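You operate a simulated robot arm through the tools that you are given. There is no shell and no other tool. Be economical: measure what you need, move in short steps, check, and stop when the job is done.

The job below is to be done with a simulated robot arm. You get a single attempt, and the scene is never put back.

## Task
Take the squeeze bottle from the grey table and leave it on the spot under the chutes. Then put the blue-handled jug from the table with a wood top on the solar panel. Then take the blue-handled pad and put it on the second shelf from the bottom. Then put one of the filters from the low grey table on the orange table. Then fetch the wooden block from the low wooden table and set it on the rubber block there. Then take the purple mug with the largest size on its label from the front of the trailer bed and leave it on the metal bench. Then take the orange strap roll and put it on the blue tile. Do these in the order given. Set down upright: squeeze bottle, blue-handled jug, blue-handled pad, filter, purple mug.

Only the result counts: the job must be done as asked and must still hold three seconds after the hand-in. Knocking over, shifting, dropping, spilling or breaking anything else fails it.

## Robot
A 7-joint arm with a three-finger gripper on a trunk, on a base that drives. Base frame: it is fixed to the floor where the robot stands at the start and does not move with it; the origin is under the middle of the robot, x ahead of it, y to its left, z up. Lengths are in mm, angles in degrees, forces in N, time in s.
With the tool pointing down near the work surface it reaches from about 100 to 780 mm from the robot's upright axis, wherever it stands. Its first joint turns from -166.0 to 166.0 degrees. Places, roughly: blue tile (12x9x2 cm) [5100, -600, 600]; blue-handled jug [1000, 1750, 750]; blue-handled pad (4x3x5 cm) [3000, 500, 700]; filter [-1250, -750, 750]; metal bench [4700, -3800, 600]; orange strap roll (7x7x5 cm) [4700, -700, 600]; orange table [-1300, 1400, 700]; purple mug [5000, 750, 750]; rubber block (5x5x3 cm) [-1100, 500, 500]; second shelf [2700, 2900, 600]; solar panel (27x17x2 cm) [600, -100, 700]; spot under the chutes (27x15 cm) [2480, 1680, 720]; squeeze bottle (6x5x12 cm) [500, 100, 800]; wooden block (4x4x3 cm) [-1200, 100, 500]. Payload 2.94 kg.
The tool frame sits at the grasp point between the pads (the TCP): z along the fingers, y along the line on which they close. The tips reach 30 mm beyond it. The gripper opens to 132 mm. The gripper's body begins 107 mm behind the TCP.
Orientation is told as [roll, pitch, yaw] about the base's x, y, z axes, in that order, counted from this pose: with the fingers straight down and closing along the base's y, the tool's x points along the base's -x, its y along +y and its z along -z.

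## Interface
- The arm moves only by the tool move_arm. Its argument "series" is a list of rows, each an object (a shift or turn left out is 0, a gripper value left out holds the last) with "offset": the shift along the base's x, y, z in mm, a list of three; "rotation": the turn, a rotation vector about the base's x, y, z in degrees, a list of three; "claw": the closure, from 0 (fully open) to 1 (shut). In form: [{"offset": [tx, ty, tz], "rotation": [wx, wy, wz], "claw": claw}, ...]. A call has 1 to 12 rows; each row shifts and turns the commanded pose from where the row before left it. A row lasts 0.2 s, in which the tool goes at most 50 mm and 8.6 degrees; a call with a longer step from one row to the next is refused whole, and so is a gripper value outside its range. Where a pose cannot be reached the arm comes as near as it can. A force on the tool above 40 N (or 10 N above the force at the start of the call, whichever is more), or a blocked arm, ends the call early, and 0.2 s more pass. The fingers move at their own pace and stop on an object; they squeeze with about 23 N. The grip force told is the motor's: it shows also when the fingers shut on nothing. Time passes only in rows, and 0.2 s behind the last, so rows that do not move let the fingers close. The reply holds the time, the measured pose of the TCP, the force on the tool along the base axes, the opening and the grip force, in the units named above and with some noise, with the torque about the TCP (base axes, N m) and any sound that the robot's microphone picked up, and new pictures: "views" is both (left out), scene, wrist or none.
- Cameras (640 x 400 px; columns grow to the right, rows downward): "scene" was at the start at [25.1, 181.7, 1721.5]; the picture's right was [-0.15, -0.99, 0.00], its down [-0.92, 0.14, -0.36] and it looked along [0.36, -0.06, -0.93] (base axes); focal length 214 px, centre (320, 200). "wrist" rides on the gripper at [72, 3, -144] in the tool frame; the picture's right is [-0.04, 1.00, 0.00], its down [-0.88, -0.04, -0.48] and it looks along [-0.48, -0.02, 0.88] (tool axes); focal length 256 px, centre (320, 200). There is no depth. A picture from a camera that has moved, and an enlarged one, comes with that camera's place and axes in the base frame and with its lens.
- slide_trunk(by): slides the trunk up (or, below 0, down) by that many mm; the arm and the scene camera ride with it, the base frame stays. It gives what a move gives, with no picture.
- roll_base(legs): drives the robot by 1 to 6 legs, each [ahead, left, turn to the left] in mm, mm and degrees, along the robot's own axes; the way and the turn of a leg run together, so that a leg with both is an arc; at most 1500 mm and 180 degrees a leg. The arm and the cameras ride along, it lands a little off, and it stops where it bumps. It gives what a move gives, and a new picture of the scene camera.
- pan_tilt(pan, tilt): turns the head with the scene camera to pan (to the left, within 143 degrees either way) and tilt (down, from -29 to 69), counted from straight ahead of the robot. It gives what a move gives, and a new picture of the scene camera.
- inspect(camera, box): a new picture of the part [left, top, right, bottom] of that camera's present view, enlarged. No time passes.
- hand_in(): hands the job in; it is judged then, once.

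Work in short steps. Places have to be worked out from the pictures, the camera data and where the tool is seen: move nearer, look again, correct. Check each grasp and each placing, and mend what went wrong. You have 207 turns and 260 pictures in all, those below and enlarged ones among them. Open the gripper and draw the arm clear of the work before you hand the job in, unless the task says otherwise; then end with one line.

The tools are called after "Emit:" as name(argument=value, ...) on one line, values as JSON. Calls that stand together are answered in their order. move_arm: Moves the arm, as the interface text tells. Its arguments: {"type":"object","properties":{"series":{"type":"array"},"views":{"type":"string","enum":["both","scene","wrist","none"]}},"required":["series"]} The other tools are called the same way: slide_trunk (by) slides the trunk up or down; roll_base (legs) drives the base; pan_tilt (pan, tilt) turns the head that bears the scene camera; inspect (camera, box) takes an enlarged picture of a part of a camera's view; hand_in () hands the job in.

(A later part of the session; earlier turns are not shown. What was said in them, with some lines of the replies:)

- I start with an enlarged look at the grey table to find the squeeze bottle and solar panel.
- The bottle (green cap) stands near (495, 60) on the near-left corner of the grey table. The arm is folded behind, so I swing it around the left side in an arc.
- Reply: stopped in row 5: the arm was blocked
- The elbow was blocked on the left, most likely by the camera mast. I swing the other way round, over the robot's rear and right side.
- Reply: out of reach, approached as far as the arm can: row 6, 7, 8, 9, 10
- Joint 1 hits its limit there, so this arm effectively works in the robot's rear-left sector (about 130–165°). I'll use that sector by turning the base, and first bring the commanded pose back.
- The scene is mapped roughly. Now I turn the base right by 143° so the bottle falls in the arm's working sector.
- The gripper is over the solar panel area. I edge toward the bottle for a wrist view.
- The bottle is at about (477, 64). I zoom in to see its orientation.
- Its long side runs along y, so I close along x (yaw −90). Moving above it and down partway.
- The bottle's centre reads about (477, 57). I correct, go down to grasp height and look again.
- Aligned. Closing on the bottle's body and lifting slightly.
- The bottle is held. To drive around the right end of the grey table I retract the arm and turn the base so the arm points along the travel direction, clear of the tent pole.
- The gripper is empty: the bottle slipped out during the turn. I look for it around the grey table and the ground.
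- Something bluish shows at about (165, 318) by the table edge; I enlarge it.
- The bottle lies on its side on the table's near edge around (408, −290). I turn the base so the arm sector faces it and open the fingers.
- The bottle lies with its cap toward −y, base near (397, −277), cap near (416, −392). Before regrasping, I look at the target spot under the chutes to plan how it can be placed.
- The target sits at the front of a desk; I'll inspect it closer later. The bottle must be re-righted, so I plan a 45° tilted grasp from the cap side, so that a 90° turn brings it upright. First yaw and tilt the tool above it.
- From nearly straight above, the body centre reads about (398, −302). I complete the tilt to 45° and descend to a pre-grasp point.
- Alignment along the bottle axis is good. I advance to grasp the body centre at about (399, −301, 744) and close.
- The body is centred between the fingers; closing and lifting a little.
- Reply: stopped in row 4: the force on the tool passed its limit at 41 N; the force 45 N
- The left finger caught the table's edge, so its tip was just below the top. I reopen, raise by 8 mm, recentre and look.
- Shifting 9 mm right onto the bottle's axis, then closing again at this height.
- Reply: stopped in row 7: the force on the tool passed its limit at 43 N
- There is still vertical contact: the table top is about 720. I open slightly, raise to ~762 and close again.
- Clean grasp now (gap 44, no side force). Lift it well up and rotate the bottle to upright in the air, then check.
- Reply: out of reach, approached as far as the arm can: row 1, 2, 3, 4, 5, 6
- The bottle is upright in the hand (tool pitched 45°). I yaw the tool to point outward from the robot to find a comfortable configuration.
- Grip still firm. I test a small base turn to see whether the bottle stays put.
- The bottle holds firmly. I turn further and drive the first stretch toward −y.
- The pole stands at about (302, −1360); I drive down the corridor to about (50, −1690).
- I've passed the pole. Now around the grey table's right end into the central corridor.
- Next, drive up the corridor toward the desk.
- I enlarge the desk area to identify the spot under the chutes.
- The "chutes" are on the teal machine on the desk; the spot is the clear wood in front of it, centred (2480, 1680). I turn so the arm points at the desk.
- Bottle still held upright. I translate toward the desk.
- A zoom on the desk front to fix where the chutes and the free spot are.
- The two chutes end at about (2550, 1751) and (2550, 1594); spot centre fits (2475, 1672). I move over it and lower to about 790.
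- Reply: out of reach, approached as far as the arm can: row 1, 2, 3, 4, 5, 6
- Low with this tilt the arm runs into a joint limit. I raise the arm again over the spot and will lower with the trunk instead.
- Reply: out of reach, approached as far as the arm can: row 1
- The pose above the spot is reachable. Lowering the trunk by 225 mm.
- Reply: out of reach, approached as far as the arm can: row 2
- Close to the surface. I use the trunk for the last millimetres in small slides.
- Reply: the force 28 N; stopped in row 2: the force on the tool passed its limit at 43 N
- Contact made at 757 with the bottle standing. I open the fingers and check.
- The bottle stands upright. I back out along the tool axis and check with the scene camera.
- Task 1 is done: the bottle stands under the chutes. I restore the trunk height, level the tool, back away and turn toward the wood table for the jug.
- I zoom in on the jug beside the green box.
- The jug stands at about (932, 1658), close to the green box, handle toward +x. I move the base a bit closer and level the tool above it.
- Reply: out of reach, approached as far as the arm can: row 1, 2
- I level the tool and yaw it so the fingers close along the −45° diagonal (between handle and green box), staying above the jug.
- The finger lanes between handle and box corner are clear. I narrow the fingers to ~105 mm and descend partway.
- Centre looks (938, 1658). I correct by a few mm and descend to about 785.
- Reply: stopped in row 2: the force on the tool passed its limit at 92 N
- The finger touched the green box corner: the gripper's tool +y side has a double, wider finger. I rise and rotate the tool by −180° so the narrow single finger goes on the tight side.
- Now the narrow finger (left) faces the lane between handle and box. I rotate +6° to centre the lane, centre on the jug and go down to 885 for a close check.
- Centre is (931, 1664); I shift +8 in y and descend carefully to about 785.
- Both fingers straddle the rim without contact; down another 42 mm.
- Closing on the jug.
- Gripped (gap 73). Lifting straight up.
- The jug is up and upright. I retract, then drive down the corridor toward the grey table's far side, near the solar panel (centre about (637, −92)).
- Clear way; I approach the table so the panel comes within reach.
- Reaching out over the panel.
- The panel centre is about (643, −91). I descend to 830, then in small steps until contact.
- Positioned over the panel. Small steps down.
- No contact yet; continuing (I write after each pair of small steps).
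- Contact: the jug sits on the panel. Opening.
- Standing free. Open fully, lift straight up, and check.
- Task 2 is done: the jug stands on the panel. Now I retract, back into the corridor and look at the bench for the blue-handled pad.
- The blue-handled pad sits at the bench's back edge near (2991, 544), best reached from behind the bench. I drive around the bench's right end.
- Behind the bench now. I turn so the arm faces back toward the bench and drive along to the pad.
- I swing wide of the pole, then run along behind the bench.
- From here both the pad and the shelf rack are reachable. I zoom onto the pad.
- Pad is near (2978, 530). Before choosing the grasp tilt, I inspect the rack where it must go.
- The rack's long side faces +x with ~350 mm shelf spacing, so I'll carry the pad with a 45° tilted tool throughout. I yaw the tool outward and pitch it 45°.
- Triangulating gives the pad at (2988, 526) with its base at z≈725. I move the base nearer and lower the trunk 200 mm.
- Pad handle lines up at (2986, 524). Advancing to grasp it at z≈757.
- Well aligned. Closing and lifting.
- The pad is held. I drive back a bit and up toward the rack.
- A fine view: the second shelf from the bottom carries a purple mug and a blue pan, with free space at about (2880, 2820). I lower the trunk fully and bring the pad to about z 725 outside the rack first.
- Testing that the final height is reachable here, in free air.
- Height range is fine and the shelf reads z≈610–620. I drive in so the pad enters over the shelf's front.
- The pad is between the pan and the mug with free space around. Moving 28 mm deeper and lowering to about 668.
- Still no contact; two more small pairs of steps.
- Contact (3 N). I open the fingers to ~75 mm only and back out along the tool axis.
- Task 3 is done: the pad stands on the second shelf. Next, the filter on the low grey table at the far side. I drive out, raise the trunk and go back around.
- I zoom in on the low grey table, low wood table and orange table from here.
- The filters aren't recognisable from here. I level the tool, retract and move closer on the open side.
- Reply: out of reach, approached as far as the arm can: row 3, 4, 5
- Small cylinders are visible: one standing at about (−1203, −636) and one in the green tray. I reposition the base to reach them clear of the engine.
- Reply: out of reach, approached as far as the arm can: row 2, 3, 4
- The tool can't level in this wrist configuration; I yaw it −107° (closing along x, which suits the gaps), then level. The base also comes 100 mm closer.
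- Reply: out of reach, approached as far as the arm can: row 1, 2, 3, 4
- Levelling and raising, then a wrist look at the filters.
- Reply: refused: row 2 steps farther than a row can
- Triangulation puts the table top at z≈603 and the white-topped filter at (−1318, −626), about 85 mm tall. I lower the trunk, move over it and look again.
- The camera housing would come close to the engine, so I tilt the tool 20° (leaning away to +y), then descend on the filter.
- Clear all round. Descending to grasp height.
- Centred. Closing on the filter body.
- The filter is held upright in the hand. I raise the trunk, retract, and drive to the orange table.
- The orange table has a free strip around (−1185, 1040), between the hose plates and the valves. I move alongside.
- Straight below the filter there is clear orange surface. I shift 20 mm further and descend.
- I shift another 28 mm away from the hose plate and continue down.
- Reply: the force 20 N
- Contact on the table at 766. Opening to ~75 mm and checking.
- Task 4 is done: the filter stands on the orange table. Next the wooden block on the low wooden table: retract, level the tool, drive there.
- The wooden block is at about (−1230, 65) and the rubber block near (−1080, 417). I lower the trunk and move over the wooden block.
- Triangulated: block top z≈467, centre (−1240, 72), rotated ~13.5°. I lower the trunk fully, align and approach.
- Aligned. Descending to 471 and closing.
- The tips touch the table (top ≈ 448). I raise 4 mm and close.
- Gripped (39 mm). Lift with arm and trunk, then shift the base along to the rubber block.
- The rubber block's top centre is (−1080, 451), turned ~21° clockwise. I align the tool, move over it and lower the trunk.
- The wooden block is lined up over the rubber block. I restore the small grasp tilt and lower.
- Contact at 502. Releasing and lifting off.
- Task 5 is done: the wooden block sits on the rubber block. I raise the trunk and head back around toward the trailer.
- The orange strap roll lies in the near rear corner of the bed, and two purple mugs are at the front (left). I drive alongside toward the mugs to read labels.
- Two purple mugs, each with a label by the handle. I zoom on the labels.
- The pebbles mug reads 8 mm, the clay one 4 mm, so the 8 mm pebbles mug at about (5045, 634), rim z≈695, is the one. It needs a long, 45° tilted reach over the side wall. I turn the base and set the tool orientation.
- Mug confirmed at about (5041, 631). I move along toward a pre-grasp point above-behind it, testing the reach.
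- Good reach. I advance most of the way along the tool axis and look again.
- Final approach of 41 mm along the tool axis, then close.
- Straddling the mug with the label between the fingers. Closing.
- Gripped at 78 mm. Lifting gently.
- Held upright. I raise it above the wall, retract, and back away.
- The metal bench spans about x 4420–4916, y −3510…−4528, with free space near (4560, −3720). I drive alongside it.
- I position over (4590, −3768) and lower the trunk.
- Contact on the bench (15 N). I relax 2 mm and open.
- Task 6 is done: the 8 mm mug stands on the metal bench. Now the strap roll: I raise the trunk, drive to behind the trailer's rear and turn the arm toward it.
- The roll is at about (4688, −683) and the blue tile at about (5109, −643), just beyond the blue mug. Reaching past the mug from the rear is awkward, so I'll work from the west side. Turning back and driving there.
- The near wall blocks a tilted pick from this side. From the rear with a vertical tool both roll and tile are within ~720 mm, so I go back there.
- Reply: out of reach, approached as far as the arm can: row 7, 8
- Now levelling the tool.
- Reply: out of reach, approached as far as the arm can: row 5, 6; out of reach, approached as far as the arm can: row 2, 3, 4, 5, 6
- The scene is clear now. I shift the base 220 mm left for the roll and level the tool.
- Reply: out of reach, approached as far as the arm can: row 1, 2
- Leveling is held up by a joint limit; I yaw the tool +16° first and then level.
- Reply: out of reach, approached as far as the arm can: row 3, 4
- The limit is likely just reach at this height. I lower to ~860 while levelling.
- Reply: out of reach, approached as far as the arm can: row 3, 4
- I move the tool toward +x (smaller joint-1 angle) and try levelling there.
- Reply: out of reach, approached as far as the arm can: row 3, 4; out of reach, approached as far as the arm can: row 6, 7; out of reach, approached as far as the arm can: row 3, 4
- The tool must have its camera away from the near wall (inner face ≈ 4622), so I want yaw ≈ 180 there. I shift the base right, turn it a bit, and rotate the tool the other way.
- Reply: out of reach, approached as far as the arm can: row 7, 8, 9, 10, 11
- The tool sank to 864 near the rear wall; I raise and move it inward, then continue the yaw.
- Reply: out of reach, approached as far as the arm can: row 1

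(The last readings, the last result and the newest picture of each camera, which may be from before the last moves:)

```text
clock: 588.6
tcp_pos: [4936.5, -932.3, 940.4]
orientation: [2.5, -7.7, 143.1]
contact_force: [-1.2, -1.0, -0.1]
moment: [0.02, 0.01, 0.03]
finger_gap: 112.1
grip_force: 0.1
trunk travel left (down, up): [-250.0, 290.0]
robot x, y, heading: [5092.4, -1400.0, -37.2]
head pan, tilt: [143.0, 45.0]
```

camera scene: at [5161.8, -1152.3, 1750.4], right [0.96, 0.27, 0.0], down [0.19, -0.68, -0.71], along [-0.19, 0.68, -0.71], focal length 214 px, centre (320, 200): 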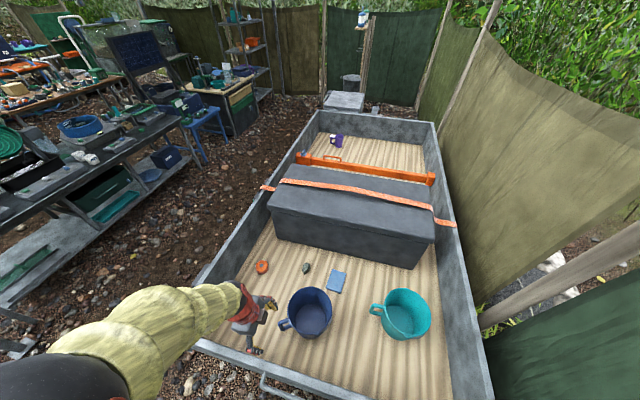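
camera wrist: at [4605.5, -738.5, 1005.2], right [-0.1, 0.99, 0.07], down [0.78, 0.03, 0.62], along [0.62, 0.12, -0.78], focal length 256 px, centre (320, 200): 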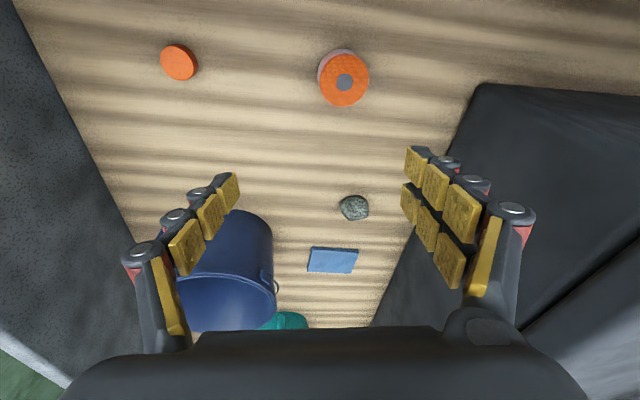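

Emit:
move_arm(series=[{"rotation": [-1.3, -3.8, 0]}, {"rotation": [-1.3, -3.8, 0]}, {"offset": [-25, 30, 0], "rotation": [0, 0, 7.4]}, {"offset": [-25, 30, 0], "rotation": [0, 0, 7.4]}, {"offset": [-25, 30, 0], "rotation": [0, 0, 7.4]}, {"offset": [-25, 30, 0], "rotation": [0, 0, 7.4]}, {"offset": [-25, 30, 0], "rotation": [0, 0, 7.4]}, {"offset": [0, 0, 0]}], views="wrist")

```text
clock: 590.4
tcp_pos: [4810.2, -783.8, 940.0]
orientation: [0.2, -0.1, -179.8]
contact_force: [0.6, 0.3, 0.2]
moment: [-0.01, 0.01, -0.04]
finger_gap: 112.3
grip_force: 0.1
trunk travel left (down, up): [-250.0, 290.0]
robot x, y, heading: [5091.9, -1400.8, -37.5]
head pan, tilt: [143.0, 45.0]
camera wrist: at [4882.3, -786.4, 1083.5], right [-0.04, -1.0, 0.0], down [-0.88, 0.03, 0.48], along [-0.48, 0.02, -0.88], focal length 256 px, centre (320, 200)
```

wrist: 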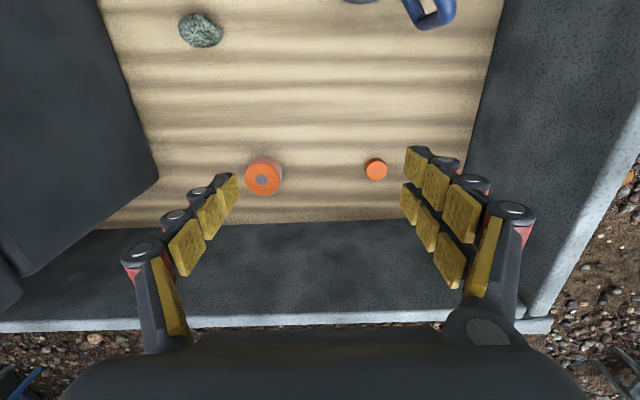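

Level at yaw 180 with a clear view: roll at (4701, −678). I bring the base closer, then move over it.

Emit:
roll_base(legs=[[-100, 3, 0]])

Emit:
move_arm(series=[{"offset": [-10, 20, -45]}, {"offset": [-10, 20, -45]}, {"offset": [-10, 10, -45]}, {"offset": [0, 0, -30]}, {"offset": [0, 0, 0]}], views="wrist")

```text
clock: 591.6
tcp_pos: [4733.9, -718.9, 938.2]
orientation: [0.2, -0.1, -179.8]
contact_force: [0.5, 0.6, -0.7]
moment: [0.0, 0.0, -0.02]
finger_gap: 112.1
grip_force: 0.0
trunk travel left (down, up): [-250.0, 290.0]
robot x, y, heading: [5012.7, -1338.4, -37.5]
head pan, tilt: [143.0, 45.0]
camera scene: at [5083.7, -1087.6, 1750.2], right [0.96, 0.26, 0.0], down [0.19, -0.68, -0.71], along [-0.19, 0.68, -0.71], focal length 214 px, centre (320, 200)
```

scene: 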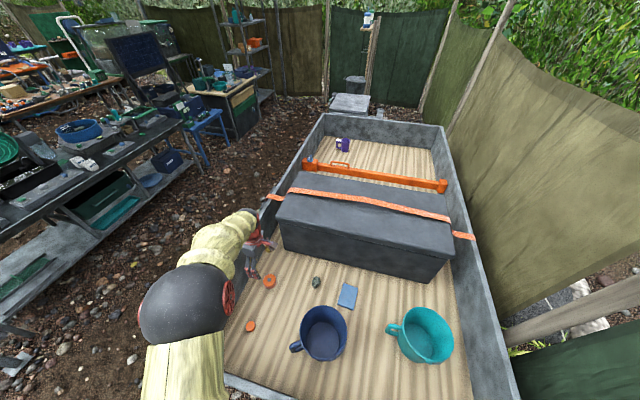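

```text
refused: row 1 steps farther than a row can; nothing moved
```

Emit:
move_arm(series=[{"offset": [-8, 12, -40]}, {"offset": [-8, 12, -40]}, {"offset": [-8, 10, -40]}, {"offset": [-8, 6, -40]}, {"offset": [0, 0, -30]}, {"offset": [0, 0, 0]}], views="wrist")

```text
clock: 593.0
tcp_pos: [4702.6, -679.4, 746.5]
orientation: [0.2, 0.0, -179.8]
contact_force: [-0.3, -0.2, -0.2]
moment: [0.02, 0.01, 0.01]
finger_gap: 112.3
grip_force: 0.1
trunk travel left (down, up): [-250.0, 290.0]
robot x, y, heading: [5014.1, -1340.1, -37.9]
head pan, tilt: [143.0, 45.0]
camera wrist: at [4775.2, -682.0, 891.1], right [-0.04, -1.0, 0.0], down [-0.88, 0.04, 0.48], along [-0.48, 0.02, -0.88], focal length 256 px, centre (320, 200)
```

wrist: 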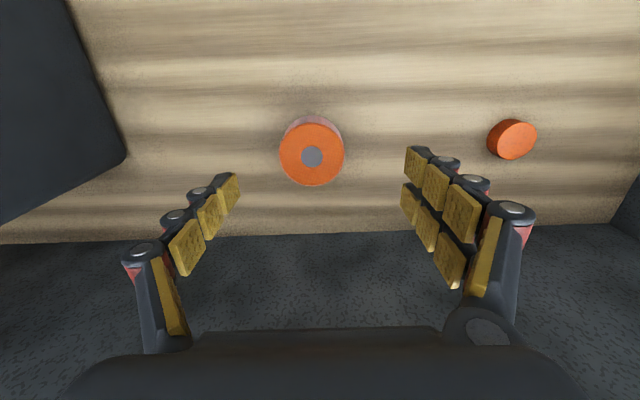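

Triangulated: roll top z≈634, centre (4688, −670). I correct and descend.

Emit:
move_arm(series=[{"offset": [-14, 9, -30]}, {"offset": [0, 0, -40]}, {"offset": [0, 0, -30]}, {"offset": [0, 0, -15]}, {"offset": [0, 0, 0]}], views="wrist")

```text
clock: 594.2
tcp_pos: [4688.9, -673.5, 631.8]
orientation: [0.2, 0.0, -179.8]
contact_force: [0.4, 0.1, 0.3]
moment: [0.0, -0.03, -0.01]
finger_gap: 112.0
grip_force: 0.1
trunk travel left (down, up): [-250.0, 290.0]
robot x, y, heading: [5016.2, -1337.1, -37.6]
head pan, tilt: [143.0, 45.0]
camera wrist: at [4760.5, -675.3, 775.5], right [-0.04, -1.0, 0.0], down [-0.88, 0.04, 0.48], along [-0.48, 0.02, -0.88], focal length 256 px, centre (320, 200)
```

wrist: 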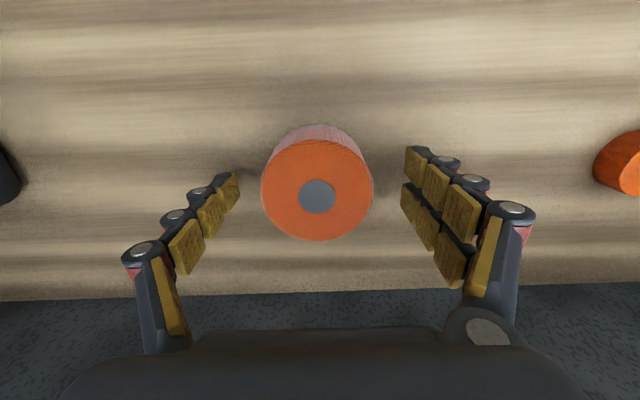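

Well centred. Down 9 mm more and close.

Emit:
move_arm(series=[{"offset": [0, 0, -9]}, {"offset": [0, 0, 0]}, {"claw": 1}, {"claw": 1}, {"claw": 1}, {"claw": 1}, {"claw": 1}], views="none")

Emit:
move_arm(series=[{"offset": [0, 0, 10]}, {"offset": [0, 0, 30]}, {"offset": [0, 0, 45]}, {"offset": [0, 0, 45]}, {"offset": [0, 0, 45]}, {"offset": [0, 0, 40]}, {"offset": [0, 0, 0]}], views="wrist")

```text
clock: 596.0
tcp_pos: [4688.0, -669.9, 627.9]
orientation: [-0.1, -0.2, -179.8]
contact_force: [3.1, -6.8, 15.8]
moment: [-0.85, -0.33, 0.02]
finger_gap: 66.6
grip_force: 22.9
trunk travel left (down, up): [-250.0, 290.0]
robot x, y, heading: [5011.3, -1336.0, -37.9]
head pan, tilt: [143.0, 45.0]
stopped in row 7: the force on the tool passed its limit at 41 N (the readings are from after the stop); the commanded pose is now the measured one
```

```text
clock: 597.6
tcp_pos: [4685.9, -674.4, 843.5]
orientation: [0.1, -0.1, -179.7]
contact_force: [0.4, -0.4, -1.3]
moment: [0.01, 0.01, 0.01]
finger_gap: 66.3
grip_force: 22.8
trunk travel left (down, up): [-250.0, 290.0]
robot x, y, heading: [5013.5, -1336.1, -37.4]
head pan, tilt: [143.0, 45.0]
camera wrist: at [4758.6, -677.9, 986.9], right [-0.04, -1.0, 0.0], down [-0.88, 0.04, 0.48], along [-0.48, 0.02, -0.88], focal length 256 px, centre (320, 200)
```

wrist: 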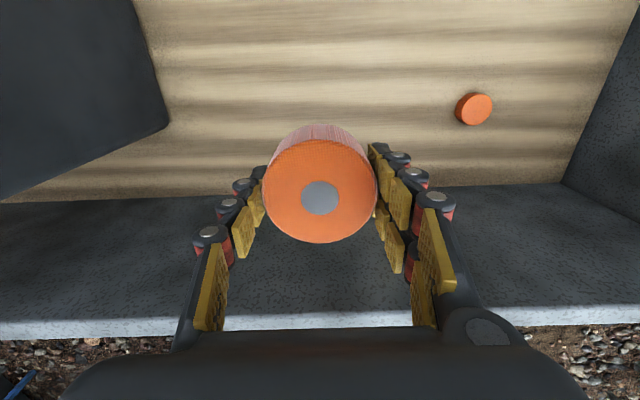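

The roll is held. I retract slightly, turn the base −20° toward the tile and look.

Emit:
move_arm(series=[{"offset": [20, -30, 20]}, {"offset": [20, -30, 20]}, {"offset": [0, 0, 0]}], views="none")

Emit:
roll_base(legs=[[0, 0, -20]])

Emit:
move_arm(series=[{"offset": [30, 0, 0]}, {"offset": [30, 0, 0]}, {"offset": [0, 0, 0]}], views="wrist")

```text
clock: 598.4
tcp_pos: [4730.5, -731.5, 881.8]
orientation: [0.2, -0.1, -179.9]
contact_force: [0.5, -0.8, -1.5]
moment: [0.01, 0.01, -0.03]
finger_gap: 66.2
grip_force: 22.8
trunk travel left (down, up): [-250.0, 290.0]
robot x, y, heading: [5015.2, -1339.2, -37.7]
head pan, tilt: [143.0, 45.0]
```

```text
clock: 599.9
tcp_pos: [4959.5, -670.7, 882.6]
orientation: [0.0, -0.1, 159.7]
contact_force: [0.4, -0.9, -1.1]
moment: [0.02, 0.0, 0.04]
finger_gap: 66.4
grip_force: 23.0
trunk travel left (down, up): [-250.0, 290.0]
robot x, y, heading: [5013.5, -1333.2, -58.2]
head pan, tilt: [143.0, 45.0]
camera scene: at [5166.5, -1128.6, 1750.3], right [1.0, -0.09, 0.0], down [-0.06, -0.7, -0.71], along [0.06, 0.7, -0.71], focal length 214 px, centre (320, 200)
```

scene: 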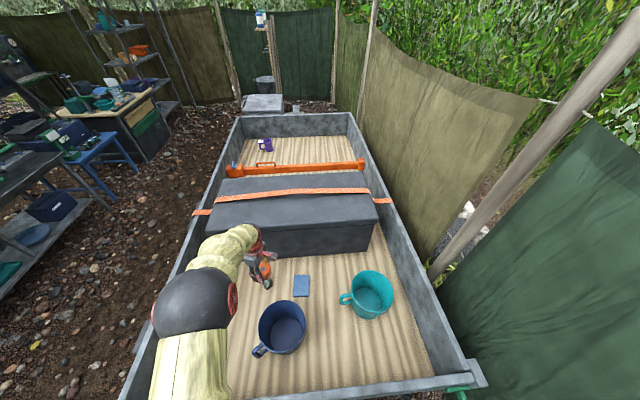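

```text
clock: 600.7
tcp_pos: [5021.0, -669.2, 882.4]
orientation: [0.2, 0.0, 159.8]
contact_force: [0.0, 0.8, -0.9]
moment: [0.01, 0.03, 0.05]
finger_gap: 66.4
grip_force: 22.6
trunk travel left (down, up): [-250.0, 290.0]
robot x, y, heading: [5014.5, -1338.3, -58.1]
head pan, tilt: [143.0, 45.0]
camera wrist: at [5088.6, -696.8, 1025.9], right [-0.39, -0.92, 0.0], down [-0.81, 0.34, 0.48], along [-0.44, 0.18, -0.88], focal length 256 px, centre (320, 200)
```

wrist: 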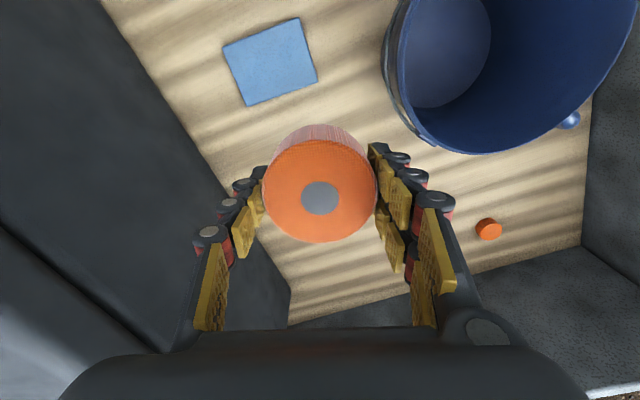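

The tile is at (5114, −637). I move over it and descend to 690.

Emit:
move_arm(series=[{"offset": [31, 11, -25]}, {"offset": [31, 11, -30]}, {"offset": [31, 10, -30]}, {"offset": [0, 0, -40]}, {"offset": [0, 0, -40]}, {"offset": [0, 0, 0]}], views="both")

```text
clock: 602.1
tcp_pos: [5110.8, -639.7, 718.5]
orientation: [0.0, -0.1, 159.7]
contact_force: [-0.7, 0.5, -1.7]
moment: [-0.01, 0.0, 0.01]
finger_gap: 66.3
grip_force: 23.2
trunk travel left (down, up): [-250.0, 290.0]
robot x, y, heading: [5013.7, -1336.9, -57.9]
head pan, tilt: [143.0, 45.0]
camera scene: at [5166.7, -1128.3, 1750.3], right [1.0, -0.09, 0.0], down [-0.06, -0.7, -0.71], along [0.06, 0.7, -0.71], focal length 214 px, centre (320, 200)
camera wrist: at [5178.3, -667.8, 862.6], right [-0.39, -0.92, 0.0], down [-0.81, 0.34, 0.48], along [-0.44, 0.18, -0.88], focal length 256 px, centre (320, 200)
```

scene: 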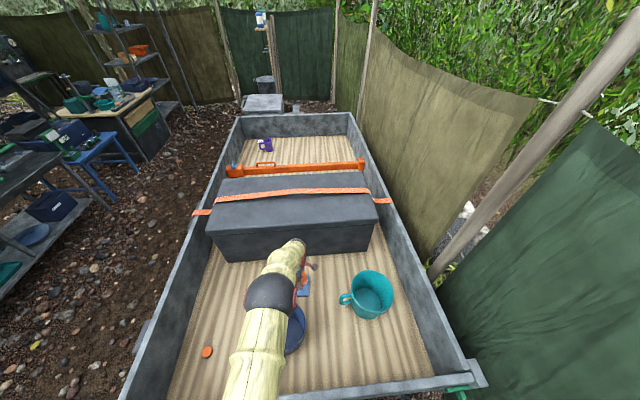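
wrist: 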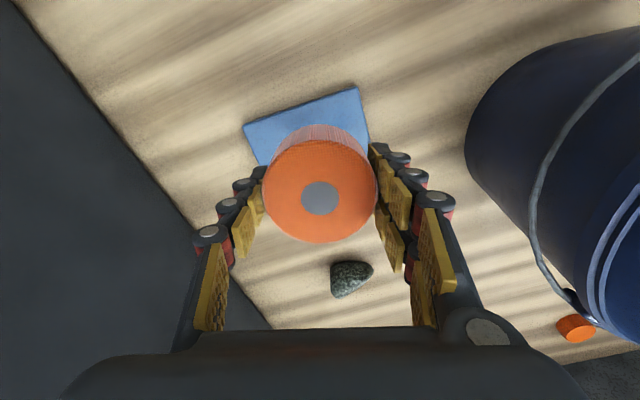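

The tile's edges confirm its centre at (5107, −638). Small shift, then down to contact.

Emit:
move_arm(series=[{"offset": [-4, 2, -25]}, {"offset": [0, 0, -25]}, {"offset": [0, 0, -8]}, {"offset": [0, 0, 0]}], views="wrist")

Emit:
move_arm(series=[{"offset": [0, 0, -3]}, {"offset": [0, 0, -3]}, {"offset": [0, 0, 0]}], views="none")

```text
clock: 603.1
tcp_pos: [5108.1, -636.6, 659.5]
orientation: [-0.1, 0.0, 159.7]
contact_force: [-0.3, 0.2, -2.3]
moment: [0.06, -0.01, 0.01]
finger_gap: 66.2
grip_force: 23.7
trunk travel left (down, up): [-250.0, 290.0]
robot x, y, heading: [5011.7, -1336.6, -58.2]
head pan, tilt: [143.0, 45.0]
camera wrist: at [5175.7, -664.1, 803.4], right [-0.39, -0.92, 0.0], down [-0.81, 0.34, 0.48], along [-0.44, 0.18, -0.88], focal length 256 px, centre (320, 200)
```

wrist: 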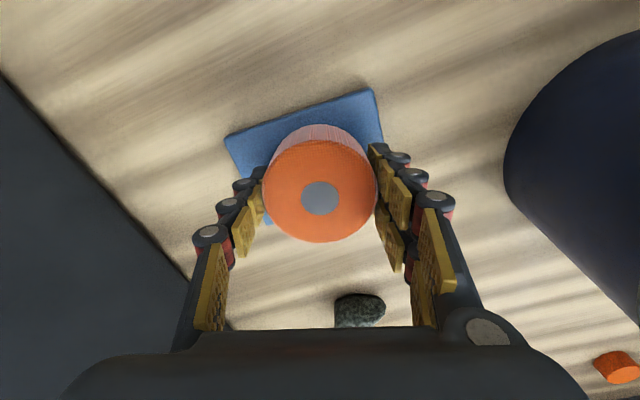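

```text
clock: 603.9
tcp_pos: [5107.4, -635.5, 653.8]
orientation: [0.1, 0.0, 159.7]
contact_force: [0.1, 0.5, -1.4]
moment: [0.01, -0.01, -0.01]
finger_gap: 66.6
grip_force: 22.2
trunk travel left (down, up): [-250.0, 290.0]
robot x, y, heading: [5016.1, -1338.7, -58.2]
head pan, tilt: [143.0, 45.0]
```

Emit:
move_arm(series=[{"offset": [0, 0, -2]}, {"offset": [0, 0, -2]}, {"offset": [0, 0, 0]}], views="none")

Emit:
move_arm(series=[{"offset": [0, 0, -2]}, {"offset": [0, 0, -2]}, {"offset": [0, 0, 0]}], views="none")

```text
clock: 604.7
tcp_pos: [5109.4, -636.9, 648.9]
orientation: [-0.1, -0.1, 159.8]
contact_force: [0.0, 0.5, -1.6]
moment: [-0.02, 0.01, 0.04]
finger_gap: 66.1
grip_force: 22.5
trunk travel left (down, up): [-250.0, 290.0]
robot x, y, heading: [5015.6, -1337.2, -58.1]
head pan, tilt: [143.0, 45.0]
```

```text
clock: 605.5
tcp_pos: [5108.8, -636.3, 645.0]
orientation: [-0.1, 0.0, 159.7]
contact_force: [0.5, 0.2, -2.3]
moment: [-0.01, 0.01, -0.03]
finger_gap: 66.1
grip_force: 22.8
trunk travel left (down, up): [-250.0, 290.0]
robot x, y, heading: [5014.7, -1334.4, -58.1]
head pan, tilt: [143.0, 45.0]
```

Emit:
move_arm(series=[{"offset": [0, 0, -2]}, {"offset": [0, 0, -1]}, {"offset": [0, 0, 0]}], views="none")

Emit:
move_arm(series=[{"offset": [0, 0, -2]}, {"offset": [0, 0, -1]}, {"offset": [0, 0, 0]}], views="wrist")

```text
clock: 606.3
tcp_pos: [5108.5, -636.8, 642.7]
orientation: [0.1, 0.0, 159.7]
contact_force: [-0.5, 0.5, -0.6]
moment: [0.01, 0.0, 0.0]
finger_gap: 66.6
grip_force: 22.5
trunk travel left (down, up): [-250.0, 290.0]
robot x, y, heading: [5012.2, -1333.7, -58.2]
head pan, tilt: [143.0, 45.0]
```

```text
clock: 607.1
tcp_pos: [5109.2, -635.6, 641.4]
orientation: [-0.2, -0.2, 159.7]
contact_force: [1.5, -8.9, 30.3]
moment: [-1.19, 0.15, 0.08]
finger_gap: 66.8
grip_force: 23.8
trunk travel left (down, up): [-250.0, 290.0]
robot x, y, heading: [5009.7, -1337.1, -58.3]
head pan, tilt: [143.0, 45.0]
camera wrist: at [5176.0, -664.6, 785.9], right [-0.39, -0.92, 0.0], down [-0.81, 0.34, 0.48], along [-0.44, 0.19, -0.88], focal length 256 px, centre (320, 200)
```

wrist: 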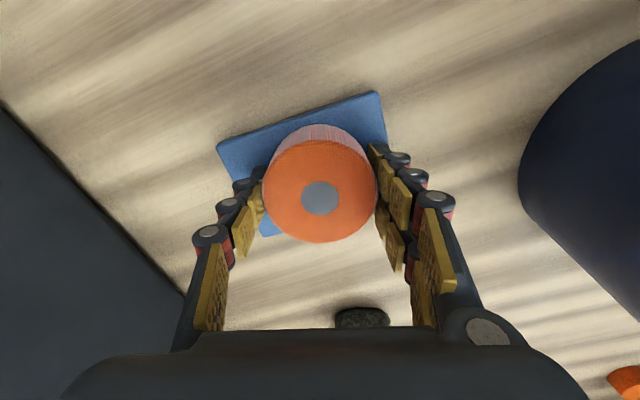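

Contact on the tile. Relax 2 mm, open and lift.

Emit:
move_arm(series=[{"offset": [0, 0, 2]}, {"claw": 0.42}, {"claw": 0.35}, {"claw": 0.28}, {"claw": 0.28}], views="none")

Emit:
move_arm(series=[{"offset": [0, 0, 15]}, {"offset": [0, 0, 30]}, {"offset": [0, 0, 45]}, {"offset": [0, 0, 45]}, {"offset": [0, 0, 45]}, {"offset": [0, 0, 0]}], views="wrist")

```text
clock: 608.3
tcp_pos: [5108.0, -636.0, 641.6]
orientation: [0.2, 0.0, 159.7]
contact_force: [0.0, 0.6, -0.1]
moment: [-0.03, 0.04, -0.01]
finger_gap: 94.8
grip_force: 0.1
trunk travel left (down, up): [-250.0, 290.0]
robot x, y, heading: [5012.8, -1334.8, -58.3]
head pan, tilt: [143.0, 45.0]
```

```text
clock: 609.7
tcp_pos: [5110.6, -637.6, 821.6]
orientation: [0.0, -0.1, 159.7]
contact_force: [0.4, -0.6, 0.5]
moment: [0.0, -0.01, 0.01]
finger_gap: 94.7
grip_force: 0.1
trunk travel left (down, up): [-250.0, 290.0]
robot x, y, heading: [5016.8, -1335.9, -58.0]
head pan, tilt: [143.0, 45.0]
camera wrist: at [5176.8, -665.2, 964.0], right [-0.39, -0.92, 0.0], down [-0.81, 0.34, 0.48], along [-0.44, 0.18, -0.88], focal length 256 px, centre (320, 200)
```

wrist: 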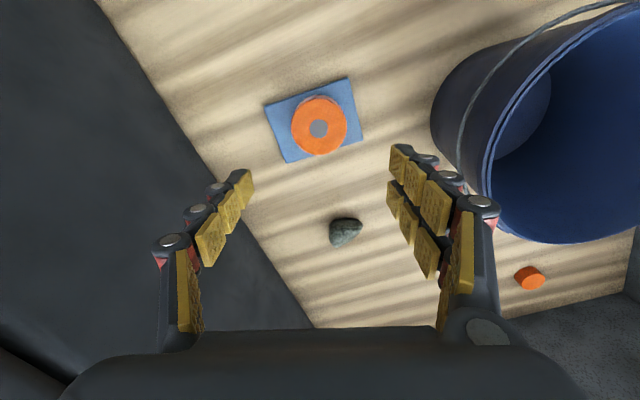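

The roll sits flat on the tile. I raise and draw the arm clear of the trailer before handing in.

Emit:
move_arm(series=[{"offset": [0, -15, 40], "claw": 0}, {"offset": [0, -30, 35]}, {"offset": [0, -40, 20]}, {"offset": [0, -40, 10]}, {"offset": [0, -40, 0]}, {"offset": [0, 0, 0]}], views="none")

Emit:
roll_base(legs=[[250, -160, 0]])

```text
clock: 611.1
tcp_pos: [5110.9, -801.3, 927.6]
orientation: [0.1, -0.2, 159.7]
contact_force: [-0.3, 0.1, 0.4]
moment: [0.02, 0.0, -0.02]
finger_gap: 131.6
grip_force: 0.1
trunk travel left (down, up): [-250.0, 290.0]
robot x, y, heading: [5013.4, -1333.9, -58.0]
head pan, tilt: [143.0, 45.0]
```

```text
clock: 613.1
tcp_pos: [5110.3, -1092.7, 927.2]
orientation: [0.0, -0.1, 159.2]
contact_force: [0.2, -1.2, 0.2]
moment: [0.01, 0.0, 0.03]
finger_gap: 131.9
grip_force: 0.1
trunk travel left (down, up): [-250.0, 290.0]
robot x, y, heading: [5008.1, -1626.6, -58.7]
head pan, tilt: [143.0, 45.0]
camera scene: at [5163.3, -1421.8, 1750.4], right [1.0, -0.1, 0.0], down [-0.07, -0.7, -0.71], along [0.07, 0.7, -0.71], focal length 214 px, centre (320, 200)
```

scene: 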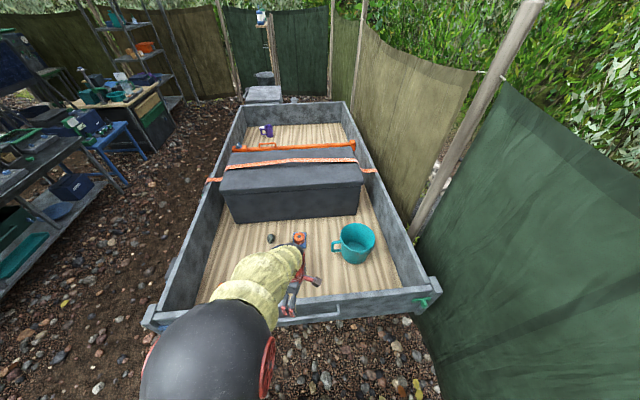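

All seven placements are done, the gripper is open and empty, and the arm is clear of the work. Handing in.

Emit:
hand_in()

```text
The job is handed in.
```

I did all seven tasks in the order given, and each object was in its place when I last looked at it. The squeeze bottle fell from the gripper onto the grey table during the first base turn; I picked it up again and set it upright on the spot under the chutes. While going for the jug, a finger hit the green box beside it with a force peak of 92 N, with no visible shift of box or jug.
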